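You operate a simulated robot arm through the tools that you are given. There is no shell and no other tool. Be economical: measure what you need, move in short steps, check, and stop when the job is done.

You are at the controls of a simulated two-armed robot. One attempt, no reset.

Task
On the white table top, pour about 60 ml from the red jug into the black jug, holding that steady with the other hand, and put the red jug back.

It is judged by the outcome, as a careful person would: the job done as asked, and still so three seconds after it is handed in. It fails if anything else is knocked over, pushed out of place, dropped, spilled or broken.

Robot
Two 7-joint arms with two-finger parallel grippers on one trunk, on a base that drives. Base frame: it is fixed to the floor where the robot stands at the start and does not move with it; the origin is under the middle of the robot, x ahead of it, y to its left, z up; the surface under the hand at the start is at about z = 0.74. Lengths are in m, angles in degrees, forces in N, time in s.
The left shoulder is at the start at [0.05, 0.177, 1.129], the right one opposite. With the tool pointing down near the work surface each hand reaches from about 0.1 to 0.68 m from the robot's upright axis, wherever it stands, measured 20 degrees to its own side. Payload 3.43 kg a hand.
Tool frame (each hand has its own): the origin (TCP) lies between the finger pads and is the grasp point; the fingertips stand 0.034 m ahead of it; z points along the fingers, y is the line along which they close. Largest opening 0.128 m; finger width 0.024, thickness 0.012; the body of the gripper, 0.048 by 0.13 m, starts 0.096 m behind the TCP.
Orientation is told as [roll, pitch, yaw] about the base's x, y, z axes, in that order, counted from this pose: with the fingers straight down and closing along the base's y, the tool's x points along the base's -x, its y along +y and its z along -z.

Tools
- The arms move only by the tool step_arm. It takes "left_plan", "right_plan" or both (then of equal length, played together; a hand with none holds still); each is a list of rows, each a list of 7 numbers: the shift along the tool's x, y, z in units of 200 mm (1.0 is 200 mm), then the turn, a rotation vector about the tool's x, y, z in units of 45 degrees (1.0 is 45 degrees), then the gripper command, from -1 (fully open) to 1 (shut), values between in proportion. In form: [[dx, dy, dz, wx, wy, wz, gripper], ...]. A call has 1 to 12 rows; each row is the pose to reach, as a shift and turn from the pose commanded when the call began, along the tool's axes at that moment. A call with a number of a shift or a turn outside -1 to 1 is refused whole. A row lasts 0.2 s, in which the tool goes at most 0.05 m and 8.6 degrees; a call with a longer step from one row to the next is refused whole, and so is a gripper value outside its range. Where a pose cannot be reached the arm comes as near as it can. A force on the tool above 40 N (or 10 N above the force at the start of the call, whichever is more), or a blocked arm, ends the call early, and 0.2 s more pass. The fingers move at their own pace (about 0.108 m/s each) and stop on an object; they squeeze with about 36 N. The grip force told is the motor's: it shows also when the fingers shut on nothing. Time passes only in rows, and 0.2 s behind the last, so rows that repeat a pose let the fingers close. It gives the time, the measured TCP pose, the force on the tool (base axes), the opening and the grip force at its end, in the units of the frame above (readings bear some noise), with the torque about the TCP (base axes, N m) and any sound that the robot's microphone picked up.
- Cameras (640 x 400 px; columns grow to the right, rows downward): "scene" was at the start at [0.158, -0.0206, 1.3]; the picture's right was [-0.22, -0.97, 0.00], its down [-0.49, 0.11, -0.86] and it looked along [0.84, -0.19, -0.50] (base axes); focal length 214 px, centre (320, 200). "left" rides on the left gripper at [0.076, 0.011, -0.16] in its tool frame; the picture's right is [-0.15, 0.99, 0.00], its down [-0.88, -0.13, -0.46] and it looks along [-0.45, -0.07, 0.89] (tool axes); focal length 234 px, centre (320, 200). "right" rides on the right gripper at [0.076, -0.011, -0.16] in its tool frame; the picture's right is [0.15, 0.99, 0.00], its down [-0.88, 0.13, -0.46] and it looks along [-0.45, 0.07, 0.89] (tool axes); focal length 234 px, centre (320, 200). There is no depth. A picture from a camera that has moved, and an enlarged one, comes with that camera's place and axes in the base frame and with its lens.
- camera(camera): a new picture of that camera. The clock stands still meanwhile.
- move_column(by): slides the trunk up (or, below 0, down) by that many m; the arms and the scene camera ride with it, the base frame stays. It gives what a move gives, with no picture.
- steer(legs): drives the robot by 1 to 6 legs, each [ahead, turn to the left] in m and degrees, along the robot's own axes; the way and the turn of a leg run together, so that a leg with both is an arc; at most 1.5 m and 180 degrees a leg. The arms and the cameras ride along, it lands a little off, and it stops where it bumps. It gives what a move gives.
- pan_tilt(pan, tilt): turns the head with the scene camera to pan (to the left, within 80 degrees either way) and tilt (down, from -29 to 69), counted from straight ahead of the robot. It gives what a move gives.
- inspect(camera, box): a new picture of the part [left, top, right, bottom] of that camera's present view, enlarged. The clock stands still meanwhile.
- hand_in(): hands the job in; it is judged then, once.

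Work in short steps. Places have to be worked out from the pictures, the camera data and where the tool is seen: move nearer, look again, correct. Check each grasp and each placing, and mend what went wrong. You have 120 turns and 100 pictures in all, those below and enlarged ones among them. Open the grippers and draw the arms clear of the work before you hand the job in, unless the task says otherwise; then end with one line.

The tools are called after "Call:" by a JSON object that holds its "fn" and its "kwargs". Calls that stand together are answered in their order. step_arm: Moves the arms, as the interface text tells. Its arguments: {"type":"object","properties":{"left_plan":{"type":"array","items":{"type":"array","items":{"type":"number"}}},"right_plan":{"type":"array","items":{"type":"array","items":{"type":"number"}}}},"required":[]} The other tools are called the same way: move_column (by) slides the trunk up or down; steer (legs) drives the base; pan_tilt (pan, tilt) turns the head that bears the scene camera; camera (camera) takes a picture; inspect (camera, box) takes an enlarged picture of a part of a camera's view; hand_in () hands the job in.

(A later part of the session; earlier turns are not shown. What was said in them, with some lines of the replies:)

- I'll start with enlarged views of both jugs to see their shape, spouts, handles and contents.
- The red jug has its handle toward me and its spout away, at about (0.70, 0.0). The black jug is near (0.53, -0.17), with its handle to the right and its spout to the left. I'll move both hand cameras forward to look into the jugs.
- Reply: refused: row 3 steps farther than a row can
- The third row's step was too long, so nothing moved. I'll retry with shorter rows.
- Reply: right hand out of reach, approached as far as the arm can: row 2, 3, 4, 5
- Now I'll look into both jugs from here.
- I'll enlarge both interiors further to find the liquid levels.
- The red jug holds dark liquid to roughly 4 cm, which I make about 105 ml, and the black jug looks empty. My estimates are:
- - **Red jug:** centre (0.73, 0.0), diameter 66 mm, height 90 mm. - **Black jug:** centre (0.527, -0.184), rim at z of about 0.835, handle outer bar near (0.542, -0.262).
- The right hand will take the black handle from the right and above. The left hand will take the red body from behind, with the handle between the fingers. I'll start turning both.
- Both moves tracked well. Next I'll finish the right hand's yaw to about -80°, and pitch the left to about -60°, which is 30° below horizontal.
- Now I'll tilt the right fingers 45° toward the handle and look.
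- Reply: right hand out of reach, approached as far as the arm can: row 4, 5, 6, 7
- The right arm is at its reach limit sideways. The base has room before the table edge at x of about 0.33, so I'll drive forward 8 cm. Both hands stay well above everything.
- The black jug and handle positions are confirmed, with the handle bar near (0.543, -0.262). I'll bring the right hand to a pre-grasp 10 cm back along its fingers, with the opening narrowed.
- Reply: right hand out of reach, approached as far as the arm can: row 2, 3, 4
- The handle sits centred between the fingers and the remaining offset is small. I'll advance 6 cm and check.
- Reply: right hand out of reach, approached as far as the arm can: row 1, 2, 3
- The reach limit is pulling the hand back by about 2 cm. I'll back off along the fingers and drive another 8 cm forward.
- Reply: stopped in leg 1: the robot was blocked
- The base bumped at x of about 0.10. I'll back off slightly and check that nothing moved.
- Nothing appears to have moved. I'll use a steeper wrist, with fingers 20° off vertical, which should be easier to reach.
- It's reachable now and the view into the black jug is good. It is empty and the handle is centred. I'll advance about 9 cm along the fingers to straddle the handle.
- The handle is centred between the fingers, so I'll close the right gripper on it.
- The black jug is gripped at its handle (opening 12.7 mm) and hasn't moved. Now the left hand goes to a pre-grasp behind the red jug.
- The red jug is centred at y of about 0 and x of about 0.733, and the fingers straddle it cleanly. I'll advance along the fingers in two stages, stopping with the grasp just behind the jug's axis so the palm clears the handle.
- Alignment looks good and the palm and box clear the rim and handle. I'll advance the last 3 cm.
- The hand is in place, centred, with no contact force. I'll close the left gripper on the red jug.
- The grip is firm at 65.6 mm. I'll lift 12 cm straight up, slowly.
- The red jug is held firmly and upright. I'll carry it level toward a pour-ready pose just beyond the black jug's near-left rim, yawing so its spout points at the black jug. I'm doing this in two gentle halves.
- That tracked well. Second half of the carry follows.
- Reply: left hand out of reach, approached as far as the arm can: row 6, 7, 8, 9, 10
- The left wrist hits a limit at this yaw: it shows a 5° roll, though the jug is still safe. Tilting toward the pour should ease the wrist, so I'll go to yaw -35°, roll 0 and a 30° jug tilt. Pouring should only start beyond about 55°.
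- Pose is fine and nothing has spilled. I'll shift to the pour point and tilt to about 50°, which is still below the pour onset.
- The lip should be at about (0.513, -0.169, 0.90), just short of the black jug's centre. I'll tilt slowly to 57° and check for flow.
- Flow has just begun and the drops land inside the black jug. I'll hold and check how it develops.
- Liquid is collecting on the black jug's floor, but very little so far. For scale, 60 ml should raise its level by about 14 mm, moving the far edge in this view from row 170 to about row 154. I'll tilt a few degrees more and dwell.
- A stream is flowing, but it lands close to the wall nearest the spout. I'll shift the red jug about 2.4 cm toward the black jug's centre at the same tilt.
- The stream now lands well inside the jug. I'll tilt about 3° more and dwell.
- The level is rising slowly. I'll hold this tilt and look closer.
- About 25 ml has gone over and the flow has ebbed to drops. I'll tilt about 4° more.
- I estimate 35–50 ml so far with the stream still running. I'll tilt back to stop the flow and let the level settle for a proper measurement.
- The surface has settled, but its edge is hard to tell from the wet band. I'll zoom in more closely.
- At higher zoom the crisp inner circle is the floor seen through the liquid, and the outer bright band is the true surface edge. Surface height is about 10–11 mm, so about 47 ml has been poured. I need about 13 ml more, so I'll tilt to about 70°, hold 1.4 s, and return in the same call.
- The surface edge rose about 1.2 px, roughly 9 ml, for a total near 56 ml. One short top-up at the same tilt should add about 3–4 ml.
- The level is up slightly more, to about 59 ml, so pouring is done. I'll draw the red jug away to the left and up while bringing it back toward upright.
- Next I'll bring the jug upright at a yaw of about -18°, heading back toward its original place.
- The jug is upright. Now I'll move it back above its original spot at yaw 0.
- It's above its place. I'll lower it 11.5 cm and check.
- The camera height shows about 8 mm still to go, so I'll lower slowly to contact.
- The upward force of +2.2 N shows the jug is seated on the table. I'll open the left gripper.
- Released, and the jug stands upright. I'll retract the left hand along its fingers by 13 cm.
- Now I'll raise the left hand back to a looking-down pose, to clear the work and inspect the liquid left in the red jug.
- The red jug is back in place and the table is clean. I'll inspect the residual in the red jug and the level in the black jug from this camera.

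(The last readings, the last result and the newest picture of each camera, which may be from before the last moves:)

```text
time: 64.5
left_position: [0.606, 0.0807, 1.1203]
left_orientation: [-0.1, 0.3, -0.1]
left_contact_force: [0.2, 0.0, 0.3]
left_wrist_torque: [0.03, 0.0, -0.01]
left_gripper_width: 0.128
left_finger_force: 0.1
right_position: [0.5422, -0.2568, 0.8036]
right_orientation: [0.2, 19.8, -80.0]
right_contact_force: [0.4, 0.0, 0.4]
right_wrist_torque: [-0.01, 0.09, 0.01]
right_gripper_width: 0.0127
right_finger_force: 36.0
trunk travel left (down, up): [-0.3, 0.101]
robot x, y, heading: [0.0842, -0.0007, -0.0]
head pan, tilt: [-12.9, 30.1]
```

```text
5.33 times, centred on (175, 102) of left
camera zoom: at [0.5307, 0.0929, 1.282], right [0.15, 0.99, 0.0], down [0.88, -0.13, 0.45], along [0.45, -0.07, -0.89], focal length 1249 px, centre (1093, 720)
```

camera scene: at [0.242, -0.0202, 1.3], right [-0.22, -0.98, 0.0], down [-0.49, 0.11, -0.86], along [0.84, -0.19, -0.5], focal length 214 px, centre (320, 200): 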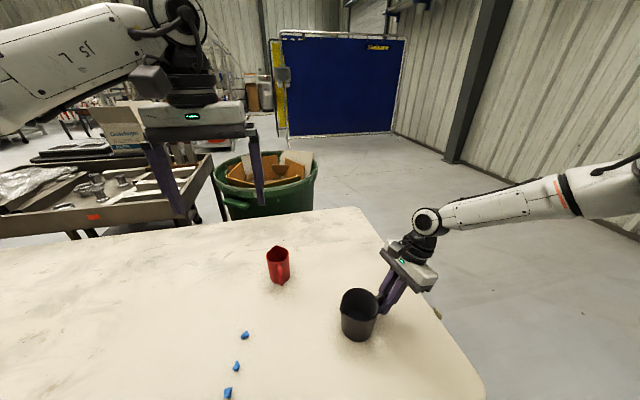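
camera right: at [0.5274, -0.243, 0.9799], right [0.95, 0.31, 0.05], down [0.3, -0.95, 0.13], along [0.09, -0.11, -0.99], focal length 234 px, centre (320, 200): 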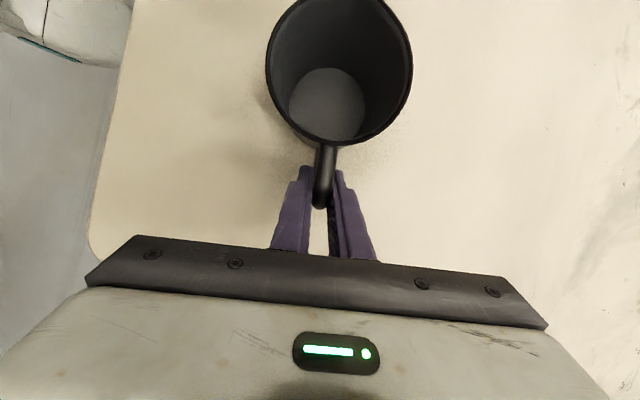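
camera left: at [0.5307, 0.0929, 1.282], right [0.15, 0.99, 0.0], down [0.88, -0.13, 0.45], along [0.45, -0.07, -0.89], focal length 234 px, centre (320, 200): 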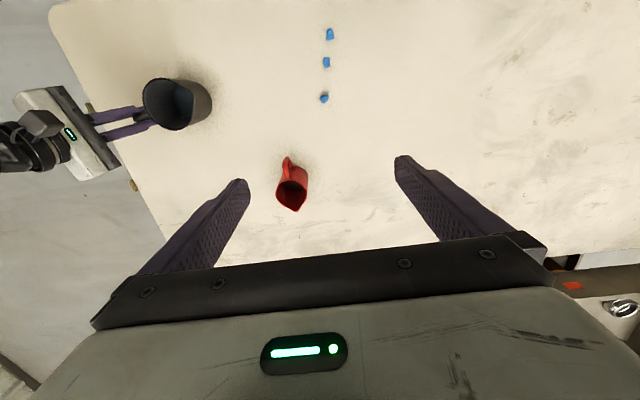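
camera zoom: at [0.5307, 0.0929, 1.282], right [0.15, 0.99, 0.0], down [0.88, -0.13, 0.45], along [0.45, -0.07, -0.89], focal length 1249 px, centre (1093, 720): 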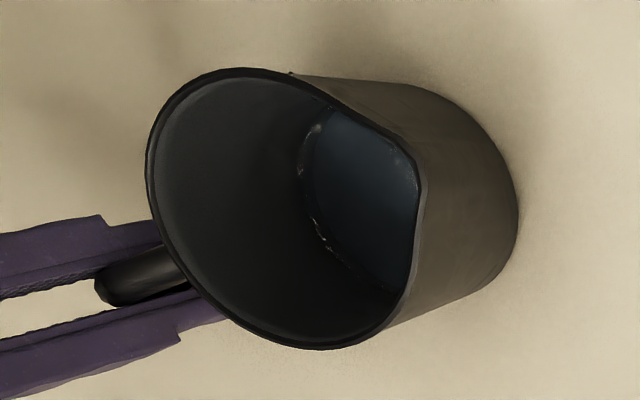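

The red residual reading is ambiguous between the surface edge and the refracted floor edge. I'll zoom in on both jugs.

Call:
{"fn": "inspect", "kwargs": {"camera": "left", "box": [282, 176, 306, 200]}}

Call:
{"fn": "inspect", "kwargs": {"camera": "right", "box": [300, 40, 400, 140]}}

```text
16.00 times, centred on (294, 188) of left
camera zoom: at [0.5307, 0.0929, 1.282], right [0.15, 0.99, 0.0], down [0.88, -0.13, 0.45], along [0.45, -0.07, -0.89], focal length 3747 px, centre (736, 392)
```

zoom: 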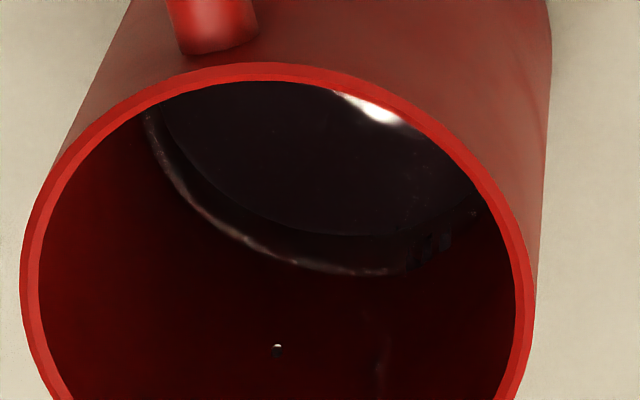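

```text
4.00 times, centred on (350, 90) of right
camera zoom: at [0.5274, -0.243, 0.9799], right [0.95, 0.31, 0.05], down [0.3, -0.95, 0.13], along [0.09, -0.11, -0.99], focal length 937 px, centre (200, 640)
```

zoom: 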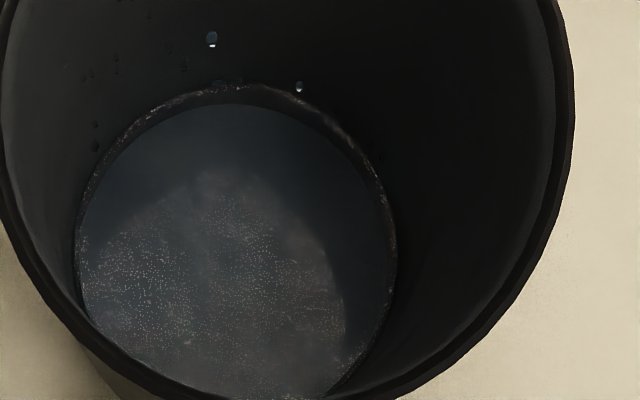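

The surface and refracted-floor edges in the black jug give a depth of about 13–14.5 mm, so roughly 60 ml has gone over. The red jug retains a plausible remainder. Now I'll release the black handle.

Call:
{"fn": "step_arm", "kwargs": {"right_plan": [[0, 0, 0, 0, 0, 0, 0.6], [0, 0, 0, 0, 0, 0, 0.2], [0, 0, 0, 0, 0, 0, -0.2], [0, 0, 0, 0, 0, 0, -0.3], [0, 0, 0, 0, 0, 0, -0.3]]}}

Call:
{"fn": "camera", "kwargs": {"camera": "right"}}

```text
time: 65.7
left_position: [0.6074, 0.0811, 1.1214]
left_orientation: [-0.1, 0.3, -0.1]
left_contact_force: [0.8, 0.4, 0.1]
left_wrist_torque: [0.03, 0.02, 0.02]
left_gripper_width: 0.1278
left_finger_force: 0.0
right_position: [0.5411, -0.2573, 0.8042]
right_orientation: [0.2, 19.7, -80.0]
right_contact_force: [-0.2, -0.4, -0.4]
right_wrist_torque: [0.02, 0.03, 0.0]
right_gripper_width: 0.0831
right_finger_force: 0.1
trunk travel left (down, up): [-0.3, 0.101]
robot x, y, heading: [0.0833, -0.0014, 0.1]
head pan, tilt: [-12.9, 30.1]
```

```text
36 pictures are left
camera right: at [0.5274, -0.243, 0.9799], right [0.95, 0.31, 0.05], down [0.3, -0.95, 0.13], along [0.09, -0.11, -0.99], focal length 234 px, centre (320, 200)
```

right: 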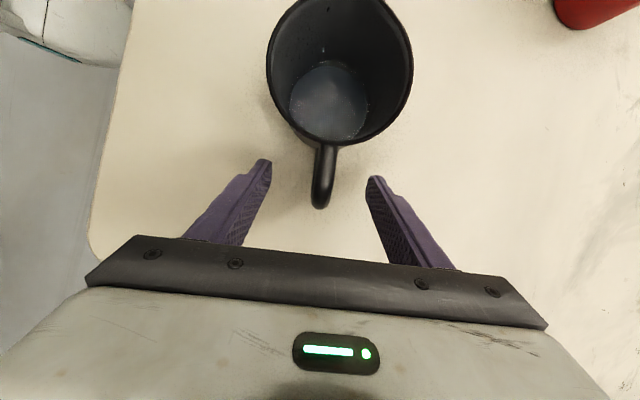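

The handle is free and the jug hasn't moved. I'll retract the right hand back along its fingers and away to the upper right.

Call:
{"fn": "step_arm", "kwargs": {"right_plan": [[0, 0, -0.1, 0, 0, 0, -0.3], [0, 0, -0.25, 0, 0, 0, -0.3], [0, 0, -0.45, 0, 0, 0, -0.3], [0, 0, -0.6, 0, 0, 0, -0.3], [-0.1, 0, -0.75, 0, 0, 0, -0.3], [-0.25, 0, -0.85, 0, 0, 0, -0.3], [-0.25, 0, -0.85, 0, 0, 0, -0.3]]}}

Call:
{"fn": "camera", "kwargs": {"camera": "scene"}}

Call:
{"fn": "camera", "kwargs": {"camera": "right"}}

```text
time: 67.3
left_position: [0.6068, 0.0802, 1.1198]
left_orientation: [-0.1, 0.3, -0.1]
left_contact_force: [-0.7, -0.2, 0.1]
left_wrist_torque: [-0.01, 0.01, 0.02]
left_gripper_width: 0.128
left_finger_force: 0.1
right_position: [0.5608, -0.3634, 0.9461]
right_orientation: [0.1, 19.9, -80.1]
right_contact_force: [-0.4, 0.5, 0.2]
right_wrist_torque: [-0.03, 0.01, 0.0]
right_gripper_width: 0.0832
right_finger_force: 0.1
trunk travel left (down, up): [-0.3, 0.101]
robot x, y, heading: [0.0873, -0.0008, 0.1]
head pan, tilt: [-12.9, 30.1]
```

```text
35 pictures are left
camera scene: at [0.2419, -0.0201, 1.3], right [-0.22, -0.98, 0.0], down [-0.49, 0.11, -0.86], along [0.84, -0.19, -0.5], focal length 214 px, centre (320, 200)
```

scene: 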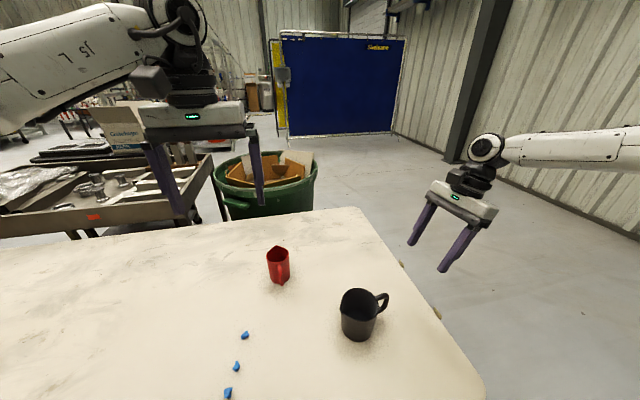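

```text
34 pictures are left
camera right: at [0.5459, -0.3489, 1.1226], right [0.95, 0.31, 0.05], down [0.3, -0.95, 0.13], along [0.09, -0.11, -0.99], focal length 234 px, centre (320, 200)
```

right: 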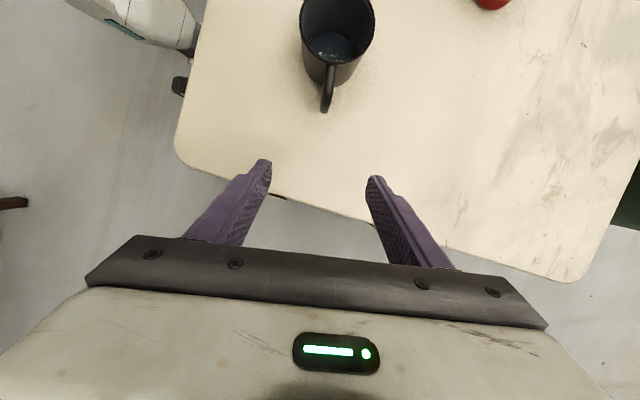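

Both jugs stand upright in their original places, the table shows no spill, the blue pieces are untouched, and both hands are open and clear. I'm handing the job in.

Call:
{"fn": "hand_in", "kwargs": {}}

```text
The job is handed in.
```

I poured about 60 ml (my camera estimate) from the red jug into the black one while the right hand held it by the handle, put the red jug back in place, and saw no spills.
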